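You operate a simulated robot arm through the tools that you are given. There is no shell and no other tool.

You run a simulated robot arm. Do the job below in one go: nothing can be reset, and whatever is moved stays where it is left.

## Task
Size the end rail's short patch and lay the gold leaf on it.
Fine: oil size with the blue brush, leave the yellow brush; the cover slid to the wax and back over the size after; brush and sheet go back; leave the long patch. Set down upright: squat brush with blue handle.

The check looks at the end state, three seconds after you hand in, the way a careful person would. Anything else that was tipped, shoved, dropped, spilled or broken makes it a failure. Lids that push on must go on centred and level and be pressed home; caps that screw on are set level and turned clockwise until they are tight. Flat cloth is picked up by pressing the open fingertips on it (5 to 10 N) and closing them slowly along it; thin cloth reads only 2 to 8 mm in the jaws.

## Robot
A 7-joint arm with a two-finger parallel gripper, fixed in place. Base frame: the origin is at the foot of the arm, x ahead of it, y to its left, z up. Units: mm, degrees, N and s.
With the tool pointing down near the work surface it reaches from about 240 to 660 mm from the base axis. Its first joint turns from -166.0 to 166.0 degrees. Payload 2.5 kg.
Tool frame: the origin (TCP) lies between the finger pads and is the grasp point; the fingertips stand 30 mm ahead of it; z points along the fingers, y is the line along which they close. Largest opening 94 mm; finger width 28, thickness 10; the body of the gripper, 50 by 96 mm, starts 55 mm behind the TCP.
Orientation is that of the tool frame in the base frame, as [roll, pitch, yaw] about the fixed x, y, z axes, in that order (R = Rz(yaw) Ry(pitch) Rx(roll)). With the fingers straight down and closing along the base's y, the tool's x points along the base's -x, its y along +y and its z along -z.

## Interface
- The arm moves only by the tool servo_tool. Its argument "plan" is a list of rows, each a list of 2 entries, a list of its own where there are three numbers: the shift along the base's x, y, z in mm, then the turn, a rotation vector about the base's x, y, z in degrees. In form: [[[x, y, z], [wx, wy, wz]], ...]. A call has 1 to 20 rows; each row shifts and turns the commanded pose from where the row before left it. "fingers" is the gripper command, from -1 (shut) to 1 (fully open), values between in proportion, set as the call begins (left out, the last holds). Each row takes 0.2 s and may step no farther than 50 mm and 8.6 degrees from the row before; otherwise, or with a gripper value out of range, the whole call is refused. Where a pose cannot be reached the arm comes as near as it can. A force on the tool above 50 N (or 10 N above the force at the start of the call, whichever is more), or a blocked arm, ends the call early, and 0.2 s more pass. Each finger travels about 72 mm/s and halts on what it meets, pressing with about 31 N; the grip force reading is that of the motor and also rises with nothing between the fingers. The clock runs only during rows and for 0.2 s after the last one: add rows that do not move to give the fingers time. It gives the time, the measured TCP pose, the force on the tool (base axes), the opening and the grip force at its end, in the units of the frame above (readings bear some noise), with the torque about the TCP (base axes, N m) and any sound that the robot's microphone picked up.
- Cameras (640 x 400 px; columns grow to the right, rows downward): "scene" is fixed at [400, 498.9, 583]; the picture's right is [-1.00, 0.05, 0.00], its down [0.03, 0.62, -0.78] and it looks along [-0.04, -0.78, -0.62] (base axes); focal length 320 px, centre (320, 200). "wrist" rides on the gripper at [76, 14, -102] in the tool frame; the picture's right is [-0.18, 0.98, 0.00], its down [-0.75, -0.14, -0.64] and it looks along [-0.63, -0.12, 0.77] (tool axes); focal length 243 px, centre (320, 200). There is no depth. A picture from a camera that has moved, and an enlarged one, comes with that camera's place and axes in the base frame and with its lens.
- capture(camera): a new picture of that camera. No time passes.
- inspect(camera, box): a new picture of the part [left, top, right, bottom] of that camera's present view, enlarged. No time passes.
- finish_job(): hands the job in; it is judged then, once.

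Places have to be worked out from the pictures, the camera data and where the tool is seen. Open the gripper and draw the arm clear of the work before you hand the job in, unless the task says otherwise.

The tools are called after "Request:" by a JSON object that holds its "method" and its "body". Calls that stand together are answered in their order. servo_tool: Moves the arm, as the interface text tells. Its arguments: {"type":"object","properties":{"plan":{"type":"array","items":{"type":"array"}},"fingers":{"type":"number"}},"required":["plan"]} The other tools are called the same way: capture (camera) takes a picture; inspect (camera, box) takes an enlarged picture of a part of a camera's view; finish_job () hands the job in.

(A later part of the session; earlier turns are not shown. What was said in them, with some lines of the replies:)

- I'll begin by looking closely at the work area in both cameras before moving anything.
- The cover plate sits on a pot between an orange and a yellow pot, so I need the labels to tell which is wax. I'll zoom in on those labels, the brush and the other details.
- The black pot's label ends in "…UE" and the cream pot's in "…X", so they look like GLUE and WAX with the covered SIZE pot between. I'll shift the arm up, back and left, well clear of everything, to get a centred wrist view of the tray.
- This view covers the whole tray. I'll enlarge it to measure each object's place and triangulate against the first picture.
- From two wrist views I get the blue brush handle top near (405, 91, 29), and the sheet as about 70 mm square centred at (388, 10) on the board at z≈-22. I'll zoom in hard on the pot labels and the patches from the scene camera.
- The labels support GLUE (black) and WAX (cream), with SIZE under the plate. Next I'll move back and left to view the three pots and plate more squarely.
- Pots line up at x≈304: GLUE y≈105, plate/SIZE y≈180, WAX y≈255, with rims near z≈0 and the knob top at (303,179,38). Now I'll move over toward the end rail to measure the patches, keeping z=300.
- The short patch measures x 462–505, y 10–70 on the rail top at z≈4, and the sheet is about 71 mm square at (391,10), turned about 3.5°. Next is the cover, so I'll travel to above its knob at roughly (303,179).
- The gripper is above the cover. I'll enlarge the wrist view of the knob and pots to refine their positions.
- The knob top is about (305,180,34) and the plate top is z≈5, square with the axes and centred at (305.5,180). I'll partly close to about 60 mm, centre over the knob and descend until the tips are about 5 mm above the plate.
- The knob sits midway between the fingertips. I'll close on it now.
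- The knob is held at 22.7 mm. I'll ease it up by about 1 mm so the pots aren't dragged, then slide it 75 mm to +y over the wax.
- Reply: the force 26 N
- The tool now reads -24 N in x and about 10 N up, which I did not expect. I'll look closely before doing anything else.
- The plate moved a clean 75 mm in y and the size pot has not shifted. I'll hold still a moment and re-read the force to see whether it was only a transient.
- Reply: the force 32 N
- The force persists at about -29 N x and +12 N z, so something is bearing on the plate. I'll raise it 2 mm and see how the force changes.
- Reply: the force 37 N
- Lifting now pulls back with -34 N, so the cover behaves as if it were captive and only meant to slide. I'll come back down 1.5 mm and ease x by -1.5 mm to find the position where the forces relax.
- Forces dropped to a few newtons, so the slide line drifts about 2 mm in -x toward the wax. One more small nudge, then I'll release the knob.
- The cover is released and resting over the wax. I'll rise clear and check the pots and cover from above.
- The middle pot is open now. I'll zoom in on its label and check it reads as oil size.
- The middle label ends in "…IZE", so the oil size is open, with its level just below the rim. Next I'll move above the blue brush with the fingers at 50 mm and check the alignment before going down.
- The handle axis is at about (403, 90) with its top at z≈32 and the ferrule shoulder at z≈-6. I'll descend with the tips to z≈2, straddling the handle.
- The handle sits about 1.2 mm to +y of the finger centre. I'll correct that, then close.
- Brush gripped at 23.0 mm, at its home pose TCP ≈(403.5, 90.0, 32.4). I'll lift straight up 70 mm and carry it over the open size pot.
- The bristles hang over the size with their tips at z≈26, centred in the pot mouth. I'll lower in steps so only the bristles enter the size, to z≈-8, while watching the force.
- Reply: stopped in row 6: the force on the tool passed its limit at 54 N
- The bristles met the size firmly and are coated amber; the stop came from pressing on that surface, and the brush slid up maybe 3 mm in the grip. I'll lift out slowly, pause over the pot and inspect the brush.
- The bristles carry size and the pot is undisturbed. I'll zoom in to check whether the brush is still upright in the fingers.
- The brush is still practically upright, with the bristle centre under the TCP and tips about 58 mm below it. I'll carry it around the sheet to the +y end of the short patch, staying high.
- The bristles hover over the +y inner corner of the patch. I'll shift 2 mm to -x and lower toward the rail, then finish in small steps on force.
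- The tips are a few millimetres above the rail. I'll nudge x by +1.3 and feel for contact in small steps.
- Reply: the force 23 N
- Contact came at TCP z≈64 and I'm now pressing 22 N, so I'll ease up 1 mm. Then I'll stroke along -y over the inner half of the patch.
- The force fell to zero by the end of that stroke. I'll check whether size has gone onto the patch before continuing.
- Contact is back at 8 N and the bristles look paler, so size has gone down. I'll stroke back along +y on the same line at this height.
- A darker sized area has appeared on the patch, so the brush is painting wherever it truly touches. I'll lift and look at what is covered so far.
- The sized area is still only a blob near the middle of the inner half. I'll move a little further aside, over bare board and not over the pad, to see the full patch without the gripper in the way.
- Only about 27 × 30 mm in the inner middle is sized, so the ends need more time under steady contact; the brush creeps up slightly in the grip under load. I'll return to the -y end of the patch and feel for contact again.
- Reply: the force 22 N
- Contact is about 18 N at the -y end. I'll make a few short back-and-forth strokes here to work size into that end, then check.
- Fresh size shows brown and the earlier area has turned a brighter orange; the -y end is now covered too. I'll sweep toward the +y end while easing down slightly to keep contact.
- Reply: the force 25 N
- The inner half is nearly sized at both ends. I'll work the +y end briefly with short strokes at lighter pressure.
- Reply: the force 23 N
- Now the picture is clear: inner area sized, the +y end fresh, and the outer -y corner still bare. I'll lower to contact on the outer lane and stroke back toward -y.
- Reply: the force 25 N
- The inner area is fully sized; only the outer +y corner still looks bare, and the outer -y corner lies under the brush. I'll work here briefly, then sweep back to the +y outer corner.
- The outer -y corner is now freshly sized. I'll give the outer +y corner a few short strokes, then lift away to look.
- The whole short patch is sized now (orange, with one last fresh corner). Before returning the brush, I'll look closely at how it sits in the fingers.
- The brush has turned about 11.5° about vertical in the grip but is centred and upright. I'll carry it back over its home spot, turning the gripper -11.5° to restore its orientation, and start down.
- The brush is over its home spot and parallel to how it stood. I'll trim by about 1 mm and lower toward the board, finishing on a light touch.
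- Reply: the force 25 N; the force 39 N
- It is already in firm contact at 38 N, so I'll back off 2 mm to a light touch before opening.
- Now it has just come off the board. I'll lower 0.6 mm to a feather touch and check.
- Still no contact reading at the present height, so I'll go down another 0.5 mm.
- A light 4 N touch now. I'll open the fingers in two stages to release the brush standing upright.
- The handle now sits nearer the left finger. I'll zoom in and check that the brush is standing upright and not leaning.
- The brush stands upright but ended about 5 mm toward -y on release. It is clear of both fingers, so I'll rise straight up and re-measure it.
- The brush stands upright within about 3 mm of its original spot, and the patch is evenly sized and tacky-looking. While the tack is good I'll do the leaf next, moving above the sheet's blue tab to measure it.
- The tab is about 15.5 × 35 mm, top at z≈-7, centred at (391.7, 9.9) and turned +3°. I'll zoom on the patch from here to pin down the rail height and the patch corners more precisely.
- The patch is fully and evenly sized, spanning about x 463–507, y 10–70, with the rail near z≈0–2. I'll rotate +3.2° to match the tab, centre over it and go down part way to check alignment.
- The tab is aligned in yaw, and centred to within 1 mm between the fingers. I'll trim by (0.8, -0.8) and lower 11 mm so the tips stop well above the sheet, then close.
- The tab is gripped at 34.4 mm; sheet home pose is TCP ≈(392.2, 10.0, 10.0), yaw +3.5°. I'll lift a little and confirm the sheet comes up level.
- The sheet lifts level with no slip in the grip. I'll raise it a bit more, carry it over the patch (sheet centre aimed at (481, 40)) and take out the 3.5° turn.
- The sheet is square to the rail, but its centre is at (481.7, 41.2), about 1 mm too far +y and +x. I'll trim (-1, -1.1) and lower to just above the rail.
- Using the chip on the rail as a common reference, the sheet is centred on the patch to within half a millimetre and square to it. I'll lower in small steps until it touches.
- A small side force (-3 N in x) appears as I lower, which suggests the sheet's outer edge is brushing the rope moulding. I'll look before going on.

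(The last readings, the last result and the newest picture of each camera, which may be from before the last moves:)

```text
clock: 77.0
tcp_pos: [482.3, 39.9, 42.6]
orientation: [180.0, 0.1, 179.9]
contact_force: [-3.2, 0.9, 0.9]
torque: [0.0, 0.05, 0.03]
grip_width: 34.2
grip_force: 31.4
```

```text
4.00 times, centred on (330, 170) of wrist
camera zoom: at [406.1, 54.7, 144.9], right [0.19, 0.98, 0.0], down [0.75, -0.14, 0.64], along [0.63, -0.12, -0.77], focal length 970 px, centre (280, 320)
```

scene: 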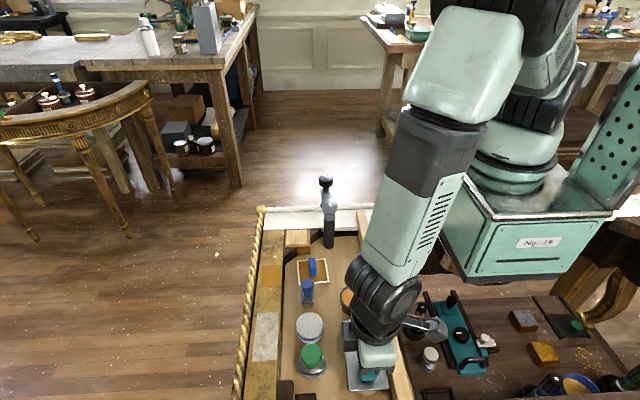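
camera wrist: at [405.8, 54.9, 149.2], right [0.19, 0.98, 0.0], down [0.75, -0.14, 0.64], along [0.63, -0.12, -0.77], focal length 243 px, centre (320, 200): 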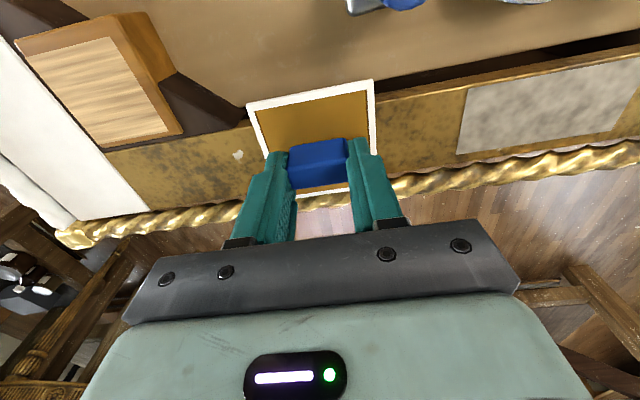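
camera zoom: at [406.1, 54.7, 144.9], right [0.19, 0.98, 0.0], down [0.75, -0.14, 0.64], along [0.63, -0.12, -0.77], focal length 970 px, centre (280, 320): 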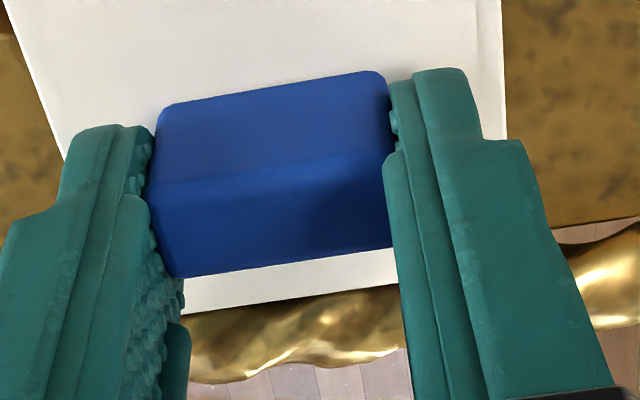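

The sheet's face has gone blank white, so the leaf has already passed to the sized patch at first touch. I'll give one very light press to bed it, then lift straight off.

Request:
{"method": "servo_tool", "body": {"plan": [[[0, 0, -0.6], [0, 0, 0]], [[0, 0, 0], [0, 0, 0]], [[0, 0, 0], [0, 0, 0]]]}}

Request:
{"method": "servo_tool", "body": {"plan": [[[0, 0, 2], [0, 0, 0]], [[0, 0, 5], [0, 0, 0]], [[0, 0, 10], [0, 0, 0]], [[0, 0, 15], [0, 0, 0]], [[0, 0, 10], [0, 0, 0]], [[0, 0, 0], [0, 0, 0]]]}}

Request:
{"method": "inspect", "body": {"camera": "scene", "box": [245, 230, 315, 300]}}

Request:
{"method": "inspect", "body": {"camera": "wrist", "box": [230, 60, 410, 230]}}

```text
clock: 77.8
tcp_pos: [482.8, 38.8, 41.4]
orientation: [-180.0, 0.1, 180.0]
contact_force: [-3.5, 0.1, 1.3]
torque: [0.06, 0.16, 0.05]
grip_width: 34.5
grip_force: 31.4
```

```text
clock: 79.2
tcp_pos: [482.7, 40.3, 83.4]
orientation: [180.0, 0.1, 179.9]
contact_force: [0.0, 0.8, 0.0]
torque: [-0.03, 0.03, 0.0]
grip_width: 34.4
grip_force: 30.9
```

```text
5.71 times, centred on (280, 265) of scene
camera zoom: at [400.0, 498.9, 583.0], right [-1.0, 0.05, 0.0], down [0.03, 0.62, -0.78], along [-0.04, -0.78, -0.62], focal length 1827 px, centre (549, -171)
```

zoom: 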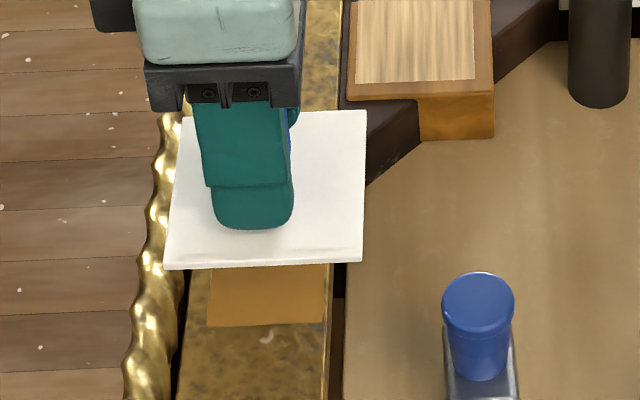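

```text
2.35 times, centred on (320, 145) of wrist
camera zoom: at [405.8, 55.0, 186.0], right [0.19, 0.98, 0.0], down [0.75, -0.14, 0.64], along [0.63, -0.12, -0.77], focal length 571 px, centre (320, 329)
```

zoom: 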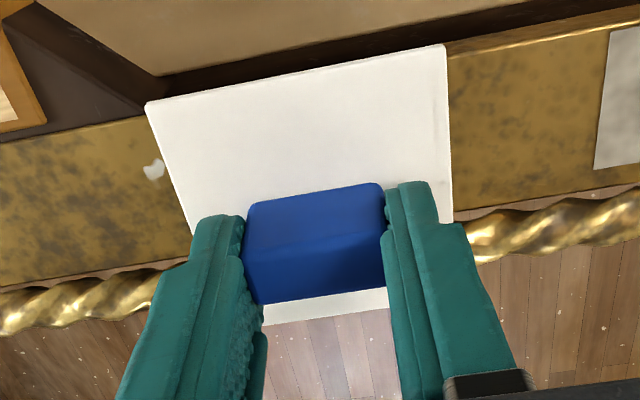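

The patch now shows the leaf. I'll carry the blank sheet back to above its original place, restoring the +3.5° turn.

Request:
{"method": "servo_tool", "body": {"plan": [[[-22.4, -7.7, 0], [0, 0, 0]], [[-22.4, -7.7, 0], [0, 0, 3.5]], [[-22.5, -7.7, 0], [0, 0, 0]], [[-22.5, -7.8, 0], [0, 0, 0]], [[0, 0, -15], [0, 0, 0]], [[0, 0, -20], [0, 0, 0]], [[0, 0, -20], [0, 0, 0]], [[0, 0, 0], [0, 0, 0]]]}}

Request:
{"method": "capture", "body": {"camera": "wrist"}}

Request:
{"method": "inspect", "body": {"camera": "wrist", "box": [230, 60, 410, 230]}}

Request:
{"method": "inspect", "body": {"camera": "scene", "box": [250, 210, 350, 310]}}

```text
clock: 81.0
tcp_pos: [394.8, 9.0, 27.9]
orientation: [-180.0, 0.1, -176.7]
contact_force: [1.0, 0.6, -0.2]
torque: [0.01, -0.01, -0.02]
grip_width: 34.5
grip_force: 30.9
```

```text
taken
camera wrist: at [317.4, 17.9, 130.3], right [0.13, 0.99, 0.0], down [0.76, -0.1, 0.64], along [0.64, -0.08, -0.77], focal length 243 px, centre (320, 200)
```

wrist: 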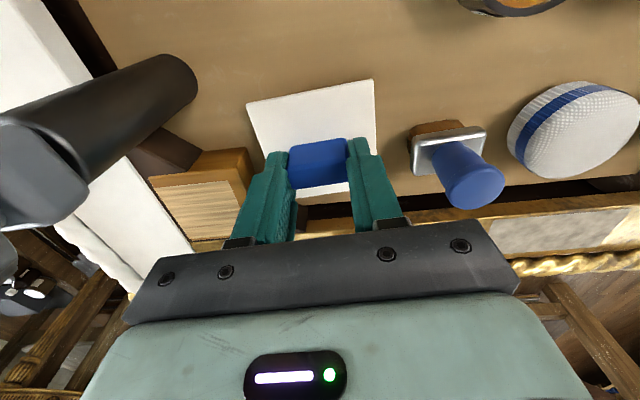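

```text
2.35 times, centred on (320, 145) of wrist
camera zoom: at [317.4, 17.9, 130.3], right [0.13, 0.99, 0.0], down [0.76, -0.1, 0.64], along [0.64, -0.08, -0.77], focal length 571 px, centre (320, 329)
```

zoom: 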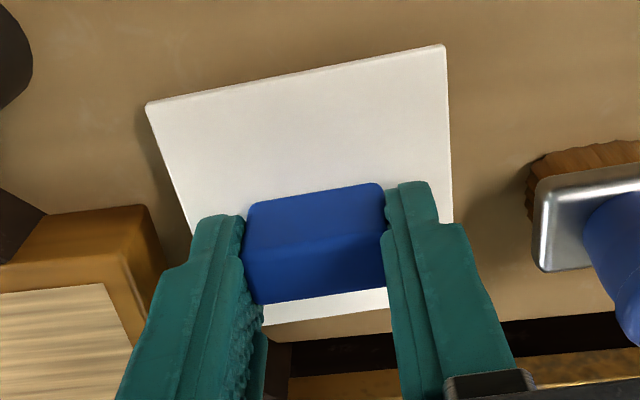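

```text
4.00 times, centred on (300, 260) of scene
camera zoom: at [400.0, 498.9, 583.0], right [-1.0, 0.05, 0.0], down [0.03, 0.62, -0.78], along [-0.04, -0.78, -0.62], focal length 1279 px, centre (400, -40)
```

zoom: 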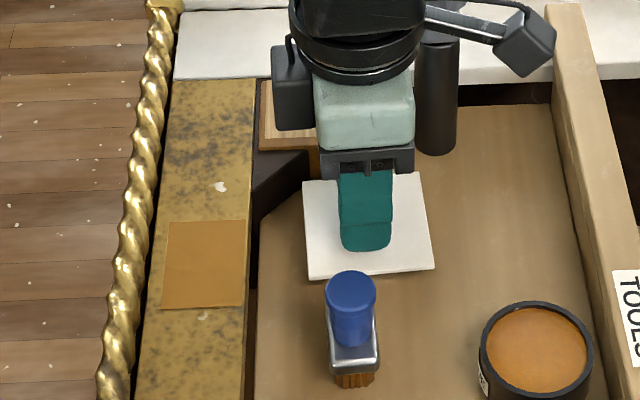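

The patch carries the leaf over its whole area. The camera is at (317.4, 17.9) against (315.3, 19.4) at home, so I'll shift (-2.1, +1.5) and lower 17 mm.

Request:
{"method": "servo_tool", "body": {"plan": [[[-2.1, 1.5, 0], [0, 0, 0]], [[0, 0, -8], [0, 0, 0]], [[0, 0, -6], [0, 0, 0]], [[0, 0, -3], [0, 0, 0]], [[0, 0, 0], [0, 0, 0]]]}}

Request:
{"method": "capture", "body": {"camera": "wrist"}}

```text
clock: 82.2
tcp_pos: [391.6, 10.6, 10.7]
orientation: [179.9, 0.1, -176.6]
contact_force: [0.6, -0.5, -0.2]
torque: [0.0, 0.01, -0.02]
grip_width: 34.4
grip_force: 30.7
```

```text
taken
camera wrist: at [313.8, 19.9, 113.1], right [0.13, 0.99, 0.0], down [0.76, -0.1, 0.64], along [0.64, -0.08, -0.77], focal length 243 px, centre (320, 200)
```

wrist: 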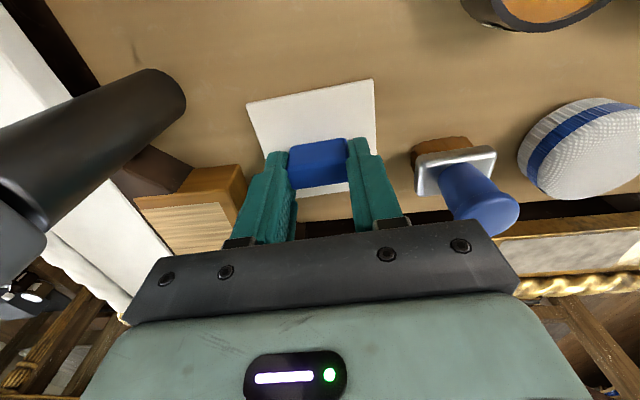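

Within 1.5 mm of home and 0.7 mm above it. I'll trim (+1.3, -0.4) and lower gently to touch.

Request:
{"method": "servo_tool", "body": {"plan": [[[1.3, -0.4, -0.7], [0, 0, 0]], [[0, 0, 0], [0, 0, 0]]]}}

Request:
{"method": "servo_tool", "body": {"plan": [[[0, 0, -0.5], [0, 0, 0]], [[0, 0, 0], [0, 0, 0]]]}}

```text
clock: 82.8
tcp_pos: [392.5, 9.7, 11.3]
orientation: [-180.0, 0.1, -176.5]
contact_force: [0.0, -0.2, -0.6]
torque: [0.04, 0.03, 0.03]
grip_width: 34.6
grip_force: 31.0
```

```text
clock: 83.4
tcp_pos: [393.3, 10.5, 10.5]
orientation: [179.9, 0.1, -176.6]
contact_force: [-0.3, 0.4, -0.6]
torque: [-0.01, 0.0, 0.02]
grip_width: 34.6
grip_force: 31.2
```

No contact yet at this height, so I'll go down another 0.6 mm and read the force.

Request:
{"method": "servo_tool", "body": {"plan": [[[0, 0, -0.6], [0, 0, 0]], [[0, 0, 0], [0, 0, 0]]]}}

Request:
{"method": "capture", "body": {"camera": "wrist"}}

```text
clock: 84.0
tcp_pos: [393.0, 10.7, 10.7]
orientation: [-179.9, 0.1, -176.6]
contact_force: [-1.5, 0.5, 0.2]
torque: [-0.01, -0.01, 0.01]
grip_width: 34.5
grip_force: 31.0
```

```text
taken
camera wrist: at [314.9, 19.7, 112.3], right [0.13, 0.99, 0.0], down [0.76, -0.1, 0.64], along [0.64, -0.08, -0.77], focal length 243 px, centre (320, 200)
```

wrist: 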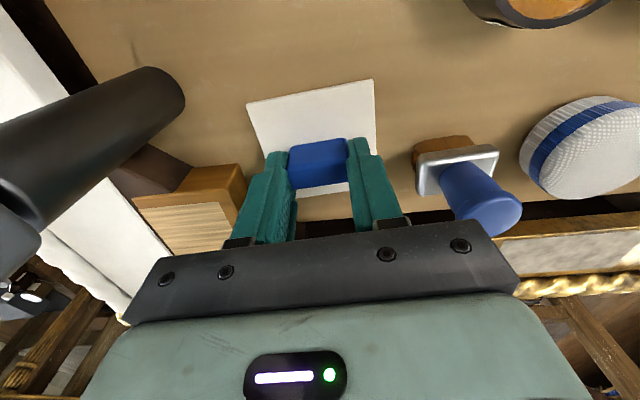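

The camera is back at its home reading to within 0.4 mm and contact is just starting. I'll settle 0.3 mm more and open the fingers to 48 mm.

Request:
{"method": "servo_tool", "body": {"plan": [[[0.3, -0.2, -0.3], [0, 0, 0]], [[0, 0, 0], [0, 0, 0]]]}}

Request:
{"method": "servo_tool", "body": {"plan": [[[0, 0, 0], [0, 0, 0]], [[0, 0, 0], [0, 0, 0]]], "fingers": 0.04}}

Request:
{"method": "inspect", "body": {"camera": "wrist", "box": [230, 60, 410, 230]}}

```text
clock: 84.6
tcp_pos: [392.8, 9.3, 9.1]
orientation: [180.0, 0.1, -176.6]
contact_force: [-2.7, 0.9, 5.9]
torque: [-0.02, 0.07, 0.01]
grip_width: 34.5
grip_force: 31.1
```

```text
clock: 85.2
tcp_pos: [394.0, 9.4, 9.4]
orientation: [180.0, 0.1, -176.6]
contact_force: [-0.4, 1.2, -0.2]
torque: [0.02, 0.0, 0.03]
grip_width: 48.9
grip_force: 0.0
```

```text
2.35 times, centred on (320, 145) of wrist
camera zoom: at [315.6, 19.3, 112.0], right [0.13, 0.99, 0.0], down [0.76, -0.1, 0.64], along [0.64, -0.08, -0.77], focal length 571 px, centre (320, 329)
```

zoom: 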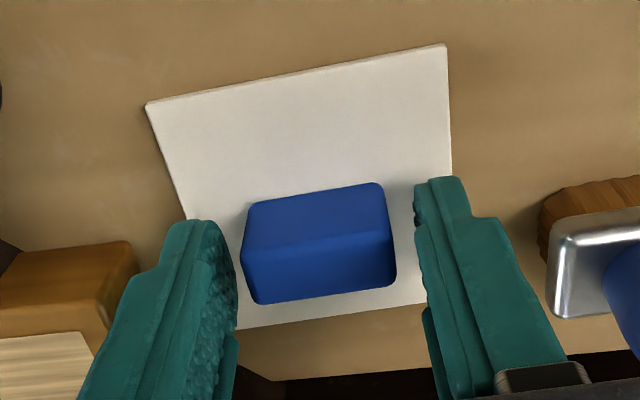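

The sheet is back exactly in place and released. I'll rise straight up, undo the small rotation and head to the cover on the wax pot.

Request:
{"method": "servo_tool", "body": {"plan": [[[0, 0, 4], [0, 0, 0]], [[0, 0, 12], [0, 0, 0]], [[0, 0, 25], [0, 0, 0]], [[0, 0, 30], [0, 0, 0]], [[0, 0, 30], [0, 0, -3.5]], [[0, 0, 30], [0, 0, 0]], [[-12, 35, 0], [0, 0, 0]], [[-15, 35, 0], [0, 0, 0]], [[-15, 35, 0], [0, 0, 0]], [[-15, 35, 0], [0, 0, 0]], [[-15, 35, 0], [0, 0, 0]], [[-10, 35, 0], [0, 0, 0]], [[-5, 34, 0], [0, 0, 0]], [[0, 0, 0], [0, 0, 0]]]}}

Request:
{"method": "capture", "body": {"camera": "wrist"}}

Request:
{"method": "inspect", "body": {"camera": "wrist", "box": [240, 50, 400, 160]}}

Request:
{"method": "inspect", "body": {"camera": "scene", "box": [230, 210, 350, 330]}}

```text
clock: 88.2
tcp_pos: [307.6, 255.3, 140.1]
orientation: [-179.9, 0.1, 180.0]
contact_force: [0.0, 0.4, -0.4]
torque: [0.0, 0.02, 0.02]
grip_width: 48.9
grip_force: 0.0
```

```text
taken
camera wrist: at [230.4, 269.7, 242.2], right [0.19, 0.98, 0.0], down [0.75, -0.14, 0.64], along [0.63, -0.12, -0.77], focal length 243 px, centre (320, 200)
```

wrist: 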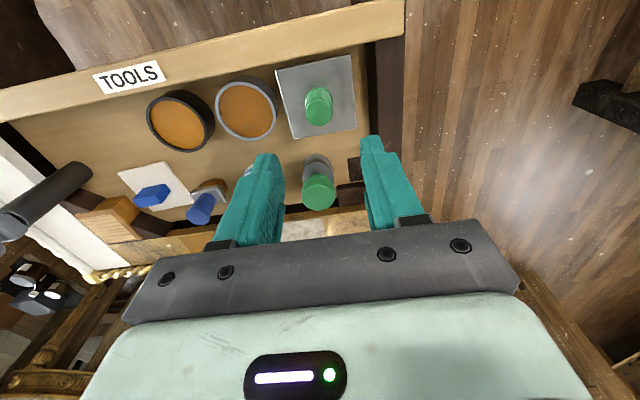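

```text
3.64 times, centred on (320, 105) of wrist
camera zoom: at [230.4, 269.7, 242.2], right [0.19, 0.98, 0.0], down [0.75, -0.14, 0.64], along [0.63, -0.12, -0.77], focal length 882 px, centre (320, 546)
```

zoom: 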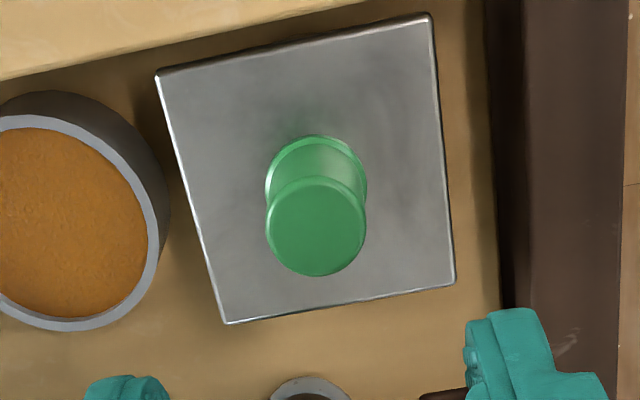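

```text
3.33 times, centred on (290, 270) of scene
camera zoom: at [400.0, 498.9, 583.0], right [-1.0, 0.05, 0.0], down [0.03, 0.62, -0.78], along [-0.04, -0.78, -0.62], focal length 1066 px, centre (420, -33)
```

zoom: 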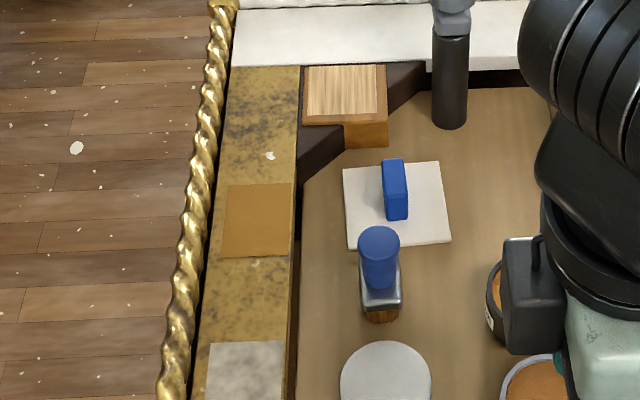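

The cover is centred at (305.1, 254.5) over the wax with its knob at (304.9, 254.8). I'll centre on the knob and descend to the earlier gripping height.

Request:
{"method": "servo_tool", "body": {"plan": [[[-1.5, -1, 0], [0, 0, 0]], [[0, 0, -25], [0, 0, 0]], [[0, 0, -25], [0, 0, 0]], [[0, 0, -20], [0, 0, 0]], [[0, 0, -15], [0, 0, 0]], [[0, 0, -8], [0, 0, 0]], [[0, 0, -4], [0, 0, 0]], [[0, 0, 0], [0, 0, 0]]]}}

Request:
{"method": "capture", "body": {"camera": "wrist"}}

Request:
{"method": "inspect", "body": {"camera": "wrist", "box": [230, 70, 410, 230]}}

```text
clock: 90.0
tcp_pos: [305.0, 254.6, 43.9]
orientation: [-179.9, 0.1, 180.0]
contact_force: [0.0, 0.1, -0.7]
torque: [0.01, -0.02, 0.02]
grip_width: 49.1
grip_force: 0.0
```

```text
taken
camera wrist: at [227.6, 267.7, 146.1], right [0.19, 0.98, 0.0], down [0.75, -0.14, 0.64], along [0.63, -0.12, -0.77], focal length 243 px, centre (320, 200)
```

wrist: 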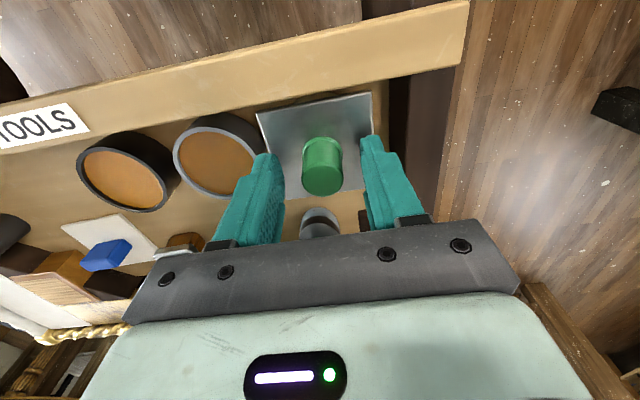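

```text
2.50 times, centred on (320, 150) of wrist
camera zoom: at [227.6, 267.7, 146.1], right [0.19, 0.98, 0.0], down [0.75, -0.14, 0.64], along [0.63, -0.12, -0.77], focal length 606 px, centre (320, 325)
```

zoom: 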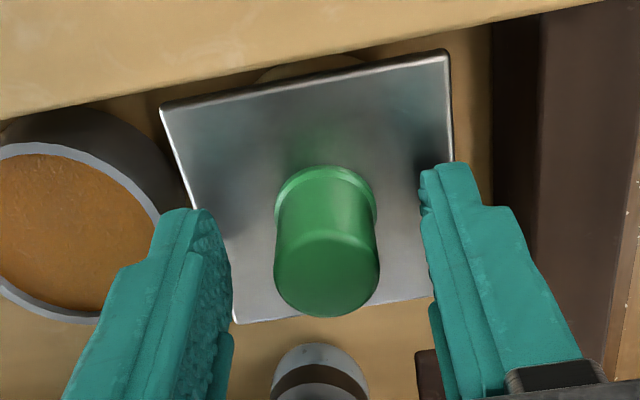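

The knob is about 1 mm to +x and +y of the finger centre. I'll correct that and close on it.

Request:
{"method": "servo_tool", "body": {"plan": [[[1.2, 1.1, -1], [0, 0, 0]], [[0, 0, 0], [0, 0, 0]]]}}

Request:
{"method": "servo_tool", "body": {"plan": [[[0, 0, 0], [0, 0, 0]], [[0, 0, 0], [0, 0, 0]], [[0, 0, 0], [0, 0, 0]]], "fingers": -1}}

Request:
{"method": "servo_tool", "body": {"plan": [[[0, -3, 0], [0, 0, 0]], [[0, -5, 0], [0, 0, 0]], [[0, 0, 0], [0, 0, 0]]]}}

Request:
{"method": "capture", "body": {"camera": "wrist"}}

```text
clock: 90.6
tcp_pos: [305.5, 254.7, 43.6]
orientation: [180.0, 0.1, 180.0]
contact_force: [-0.5, 0.0, 0.3]
torque: [-0.03, 0.0, -0.02]
grip_width: 48.9
grip_force: 0.0
```

```text
clock: 91.4
tcp_pos: [305.7, 254.0, 43.5]
orientation: [179.9, 0.0, 179.9]
contact_force: [0.1, 0.1, 0.0]
torque: [-0.52, -0.05, -0.02]
grip_width: 23.1
grip_force: 44.8
```

```text
clock: 92.2
tcp_pos: [306.2, 245.9, 42.2]
orientation: [-179.9, 0.1, 179.9]
contact_force: [-2.7, 0.5, -1.0]
torque: [-0.46, -0.09, 0.0]
grip_width: 22.6
grip_force: 44.9
```

```text
taken
camera wrist: at [228.8, 260.1, 145.5], right [0.19, 0.98, 0.0], down [0.75, -0.14, 0.64], along [0.63, -0.12, -0.77], focal length 243 px, centre (320, 200)
```

wrist: 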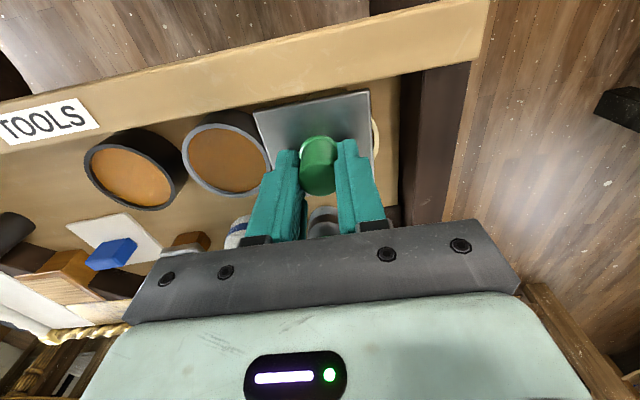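

It slides freely with only a few newtons. I'll continue back toward the size pot in chunks, checking the force.

Request:
{"method": "servo_tool", "body": {"plan": [[[0, -6, 0], [0, 0, 0]], [[0, -7, 0], [0, 0, 0]], [[0, -7, 0], [0, 0, 0]], [[0, 0, 0], [0, 0, 0]]]}}

Request:
{"method": "servo_tool", "body": {"plan": [[[0, -6, 0], [0, 0, 0]], [[0, -7, 0], [0, 0, 0]], [[0, -7, 0], [0, 0, 0]], [[0, 0, 0], [0, 0, 0]]]}}

```text
clock: 93.2
tcp_pos: [304.7, 227.1, 43.4]
orientation: [179.9, 0.1, 179.9]
contact_force: [-1.5, 0.9, -9.6]
torque: [0.56, 0.15, -0.01]
grip_width: 23.0
grip_force: 45.5
```

```text
clock: 94.2
tcp_pos: [305.4, 207.0, 43.1]
orientation: [180.0, 0.1, 180.0]
contact_force: [-2.7, 0.1, -2.5]
torque: [-0.51, 0.04, 0.03]
grip_width: 22.8
grip_force: 45.2
```

Forces stay low and about 27 mm remain. I'll finish the slide and check the centring.

Request:
{"method": "servo_tool", "body": {"plan": [[[0, -7, 0], [0, 0, 0]], [[0, -7, 0], [0, 0, 0]], [[0, -7, 0], [0, 0, 0]], [[0, -4, 0], [0, 0, 0]], [[0, -1.5, 0], [0, 0, 0]], [[0, 0, 0], [0, 0, 0]], [[0, 0, 0], [0, 0, 0]]]}}

Request:
{"method": "capture", "body": {"camera": "wrist"}}

Request:
{"method": "inspect", "body": {"camera": "wrist", "box": [230, 70, 410, 230]}}

Request:
{"method": "inspect", "body": {"camera": "scene", "box": [320, 270, 420, 370]}}

```text
clock: 95.8
tcp_pos: [305.8, 180.3, 43.7]
orientation: [179.9, 0.2, 179.9]
contact_force: [-6.3, 0.0, 35.6]
torque: [-0.59, 0.13, 0.01]
grip_width: 23.1
grip_force: 44.9
```

```text
taken
camera wrist: at [228.6, 194.9, 145.1], right [0.19, 0.98, 0.0], down [0.75, -0.14, 0.64], along [0.63, -0.12, -0.76], focal length 243 px, centre (320, 200)
```

wrist: 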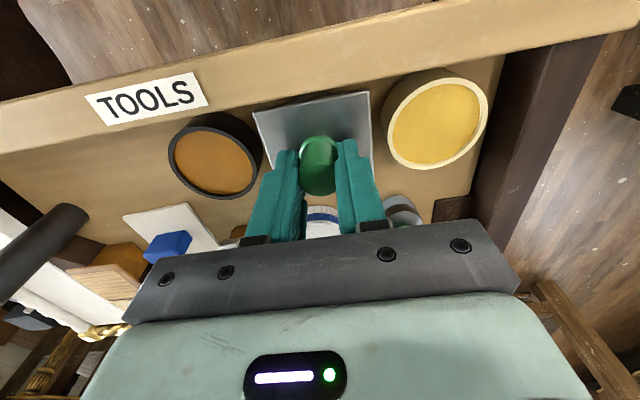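

```text
2.50 times, centred on (320, 150) of wrist
camera zoom: at [228.6, 194.9, 145.1], right [0.19, 0.98, 0.0], down [0.75, -0.14, 0.64], along [0.63, -0.12, -0.76], focal length 606 px, centre (320, 325)
```

zoom: 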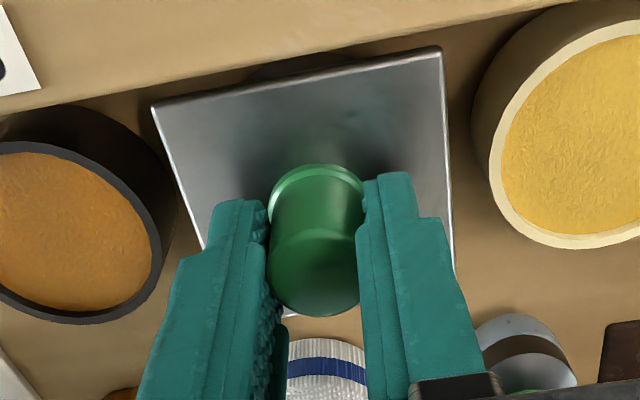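

```text
4.00 times, centred on (370, 320) of scene
camera zoom: at [400.0, 498.9, 583.0], right [-1.0, 0.05, 0.0], down [0.03, 0.62, -0.78], along [-0.04, -0.78, -0.62], focal length 1279 px, centre (120, -280)
```

zoom: 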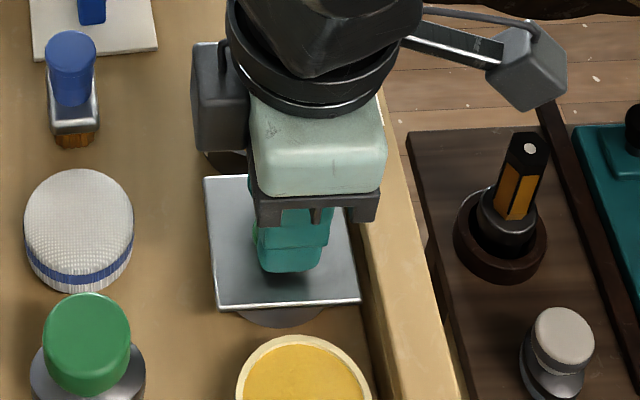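

The cover's corners match their original positions to within half a millimetre, but I'm pressing down with 36 N. I'll raise 2 mm to relax before releasing.

Request:
{"method": "servo_tool", "body": {"plan": [[[0, -0.4, 1], [0, 0, 0]], [[0, 0, 0.8], [0, 0, 0]], [[0, 0, 0], [0, 0, 0]]]}}

```text
clock: 96.6
tcp_pos: [306.1, 179.2, 43.9]
orientation: [-179.9, 0.1, 179.8]
contact_force: [6.4, -0.7, -36.7]
torque: [0.57, -0.17, -0.01]
grip_width: 23.0
grip_force: 45.2
```

Now it pulls the other way at -37 N, so the neutral height lies midway. I'll lower 0.9 mm.

Request:
{"method": "servo_tool", "body": {"plan": [[[0, 0, -0.9], [0, 0, 0]], [[0, 0, 0], [0, 0, 0]], [[0, 0, 0], [0, 0, 0]]]}}

```text
clock: 97.4
tcp_pos: [305.7, 179.6, 44.2]
orientation: [180.0, 0.1, 179.9]
contact_force: [2.7, -0.2, -10.8]
torque: [-0.55, 0.09, 0.01]
grip_width: 22.7
grip_force: 44.9
```

Down to -11 N, so another 0.25 mm should bring it near zero. Then I'll open the fingers.

Request:
{"method": "servo_tool", "body": {"plan": [[[0, 0, -0.25], [0, 0, 0]], [[0, 0, 0], [0, 0, 0]]]}}

Request:
{"method": "servo_tool", "body": {"plan": [[[0, 0, 0], [0, 0, 0]], [[0, 0, 0], [0, 0, 0]], [[0, 0, 0], [0, 0, 0]]], "fingers": 0.1}}

Request:
{"method": "inspect", "body": {"camera": "wrist", "box": [230, 70, 410, 230]}}

```text
clock: 98.0
tcp_pos: [305.4, 179.4, 43.5]
orientation: [180.0, 0.1, 179.8]
contact_force: [-3.3, -0.2, 1.2]
torque: [-0.54, -0.1, 0.04]
grip_width: 22.7
grip_force: 45.6
```

```text
clock: 98.8
tcp_pos: [306.1, 179.9, 44.2]
orientation: [-180.0, 0.1, 179.9]
contact_force: [0.0, 0.2, 0.1]
torque: [-0.03, -0.02, -0.01]
grip_width: 52.0
grip_force: 0.0
```

```text
2.50 times, centred on (320, 150) of wrist
camera zoom: at [229.1, 193.8, 145.6], right [0.19, 0.98, 0.0], down [0.75, -0.14, 0.64], along [0.63, -0.12, -0.77], focal length 606 px, centre (320, 325)
```

zoom: 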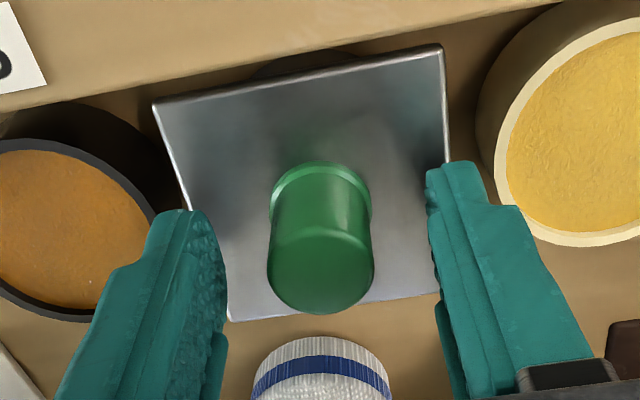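

The cover is released, centred over the size pot. I'll rise clear and retreat to check the whole scene.

Request:
{"method": "servo_tool", "body": {"plan": [[[0, 0, 5], [0, 0, 0]], [[0, 0, 20], [0, 0, 0]], [[0, 0, 35], [0, 0, 0]], [[0, 0, 45], [0, 0, 0]], [[0, 0, 45], [0, 0, 0]], [[-5, -20, 30], [0, 0, 0]], [[-5, -30, 20], [0, 0, 0]], [[0, -30, 10], [0, 0, 0]], [[0, 0, 0], [0, 0, 0]]]}}

Request:
{"method": "capture", "body": {"camera": "wrist"}}

Request:
{"method": "capture", "body": {"camera": "scene"}}

Request:
{"method": "inspect", "body": {"camera": "scene", "box": [230, 210, 350, 300]}}

Request:
{"method": "inspect", "body": {"camera": "scene", "box": [240, 270, 400, 400]}}

```text
clock: 100.8
tcp_pos: [294.7, 96.1, 254.8]
orientation: [-180.0, 0.1, 179.9]
contact_force: [0.0, -0.2, -0.3]
torque: [-0.01, -0.05, 0.01]
grip_width: 52.0
grip_force: 0.0
```

```text
taken
camera wrist: at [218.2, 110.9, 357.0], right [0.19, 0.98, 0.0], down [0.75, -0.14, 0.64], along [0.63, -0.12, -0.77], focal length 243 px, centre (320, 200)
```

wrist: 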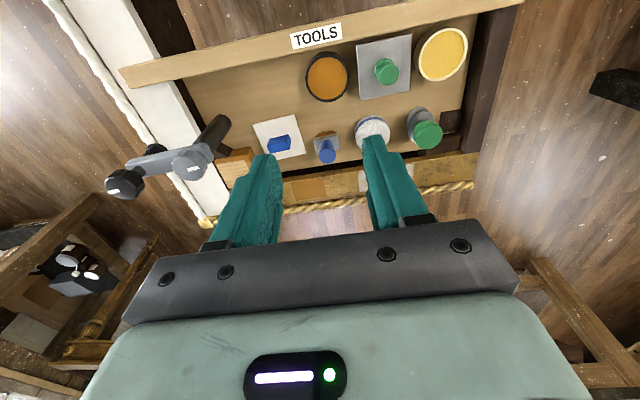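

```text
taken
```

scene: 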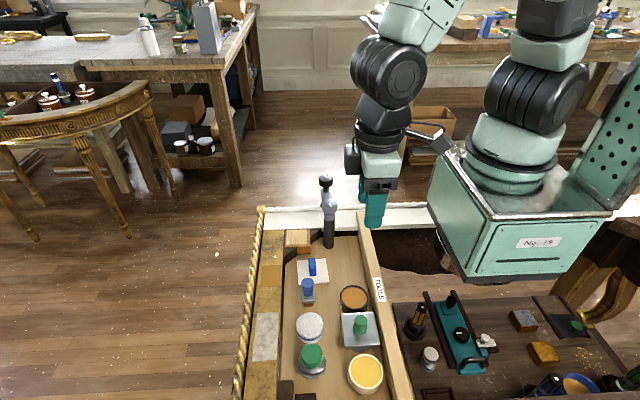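

```text
4.44 times, centred on (290, 255) of scene
camera zoom: at [400.0, 498.9, 583.0], right [-1.0, 0.05, 0.0], down [0.03, 0.62, -0.78], along [-0.04, -0.78, -0.62], focal length 1421 px, centre (453, -44)
```

zoom: 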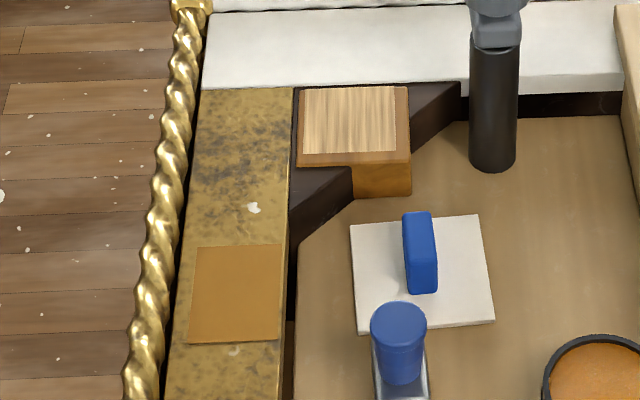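

```text
3.08 times, centred on (320, 335) of scene
camera zoom: at [400.0, 498.9, 583.0], right [-1.0, 0.05, 0.0], down [0.03, 0.62, -0.78], along [-0.04, -0.78, -0.62], focal length 984 px, centre (320, -215)
```

zoom: 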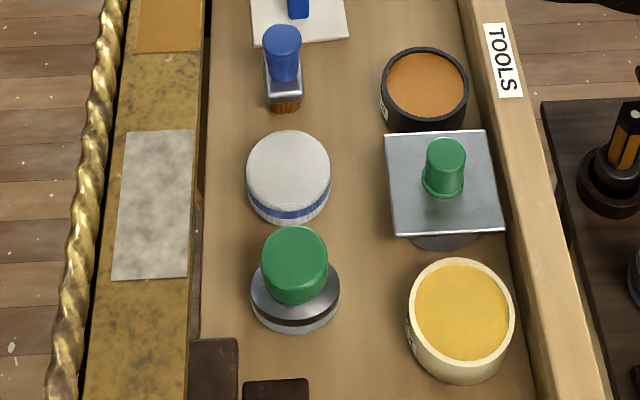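

The tray looks in order. I'll zoom on the patch from both cameras to confirm it really carries leaf with full coverage.

Request:
{"method": "inspect", "body": {"camera": "scene", "box": [258, 250, 298, 290]}}

Request:
{"method": "inspect", "body": {"camera": "wrist", "box": [270, 160, 380, 220]}}

Request:
{"method": "inspect", "body": {"camera": "wrist", "box": [230, 90, 400, 190]}}

```text
10.00 times, centred on (278, 270) of scene
camera zoom: at [400.0, 498.9, 583.0], right [-1.0, 0.05, 0.0], down [0.03, 0.62, -0.78], along [-0.04, -0.78, -0.62], focal length 3198 px, centre (740, -500)
```

zoom: 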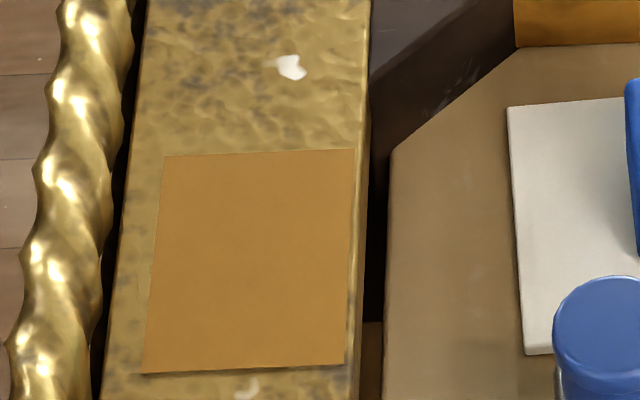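

```text
5.82 times, centred on (325, 190) of wrist
camera zoom: at [218.2, 110.9, 357.0], right [0.19, 0.98, 0.0], down [0.75, -0.14, 0.64], along [0.63, -0.12, -0.77], focal length 1412 px, centre (291, 258)
```

zoom: 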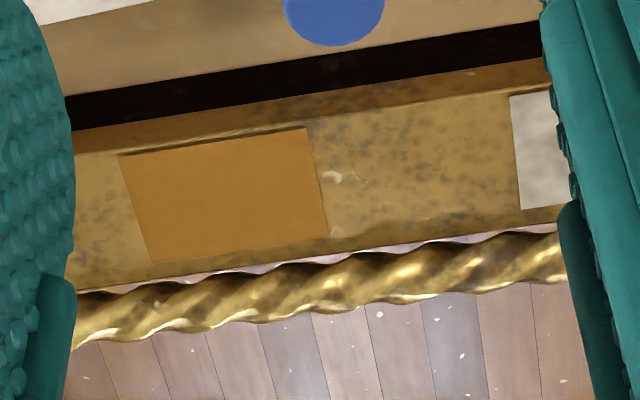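

```text
3.76 times, centred on (315, 140) of wrist
camera zoom: at [218.2, 110.9, 357.0], right [0.19, 0.98, 0.0], down [0.75, -0.14, 0.64], along [0.63, -0.12, -0.77], focal length 913 px, centre (339, 426)
```

zoom: 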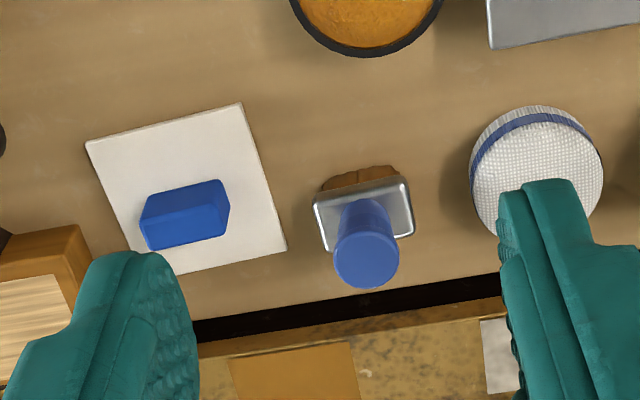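

Everything checks out: leaf covers the whole short patch, long patch untouched, brush upright at its place, sheet back, cover over the size, other items unmoved. I'll open the gripper fully and draw the arm up and away.

Request:
{"method": "servo_tool", "body": {"plan": [[[0, -10, 25], [0, 0, 0]], [[0, -20, 25], [0, 0, 0]], [[-5, -20, 25], [0, 0, 0]], [[-5, -20, 15], [0, 0, 0]], [[0, 0, 0], [0, 0, 0]], [[0, 0, 0], [0, 0, 0]]], "fingers": 1}}

Request:
{"method": "capture", "body": {"camera": "scene"}}

Request:
{"method": "capture", "body": {"camera": "wrist"}}

Request:
{"method": "inspect", "body": {"camera": "scene", "box": [380, 250, 640, 400]}}

```text
clock: 102.2
tcp_pos: [286.9, 28.7, 343.6]
orientation: [180.0, 0.1, 179.8]
contact_force: [-0.8, -0.8, -0.4]
torque: [0.0, 0.01, -0.01]
grip_width: 94.0
grip_force: 0.0
```

```text
taken
```

scene: 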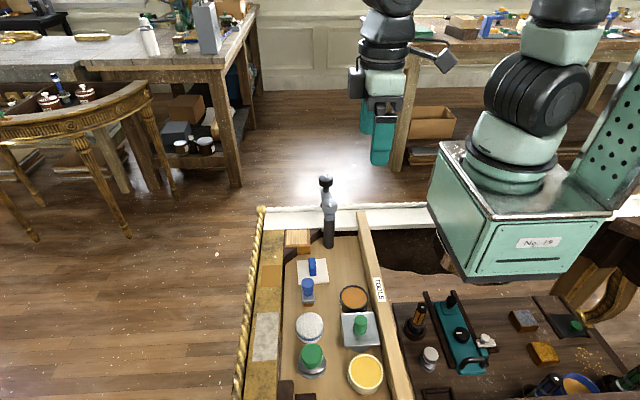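

```text
taken
camera wrist: at [209.0, 42.8, 445.7], right [0.19, 0.98, 0.0], down [0.75, -0.14, 0.64], along [0.63, -0.12, -0.77], focal length 243 px, centre (320, 200)
```

wrist: 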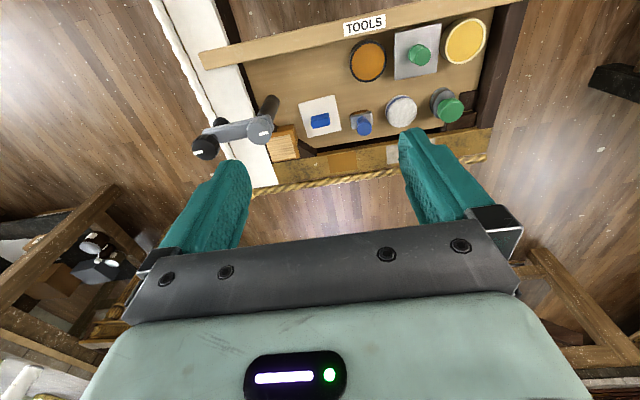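

```text
2.46 times, centred on (510, 325) of scene
camera zoom: at [400.0, 498.9, 583.0], right [-1.0, 0.05, 0.0], down [0.03, 0.62, -0.78], along [-0.04, -0.78, -0.62], focal length 787 px, centre (-148, -108)
```

zoom: 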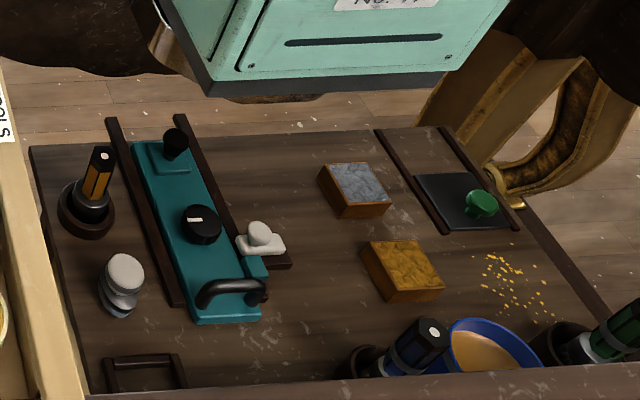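

All is in place: leaf on the short patch, long patch and yellow brush untouched, blue brush upright, sheet returned, cover back over the size, and the arm clear with the gripper open. I'm handing the job in.

Request:
{"method": "finish_job", "body": {}}

```text
The job is handed in.
```

The end rail's short patch is sized and the gold leaf is on it. I handed the job in with the gripper open and the arm clear.

- **Size:** I brushed the short patch all over with oil size, using the blue brush. The long patch and the yellow brush were left alone.
- **Leaf:** the sheet went on square and centred, and its face came away blank white. The patch turned an even gold across its whole area.
- **Cover:** it was slid over the wax while I worked, then slid back over the size, within about half a millimetre of where it started. It behaved as if it can only slide. A small lift on the way out pulled back hard, so I let it settle each time before letting go.
- **Blue brush:** it stands upright within about 3 mm of its original spot, with size still on the bristles. The dip pressed harder than planned (about 54 N), and the handle crept up and turned a little in the grip. I turned it back before setting it down.
- **Sheet:** it is back in its place at its original angle, within about half a millimetre.

The pad, the pots, the green-handled tool and the things on the side table were in the same places in the last pictures.
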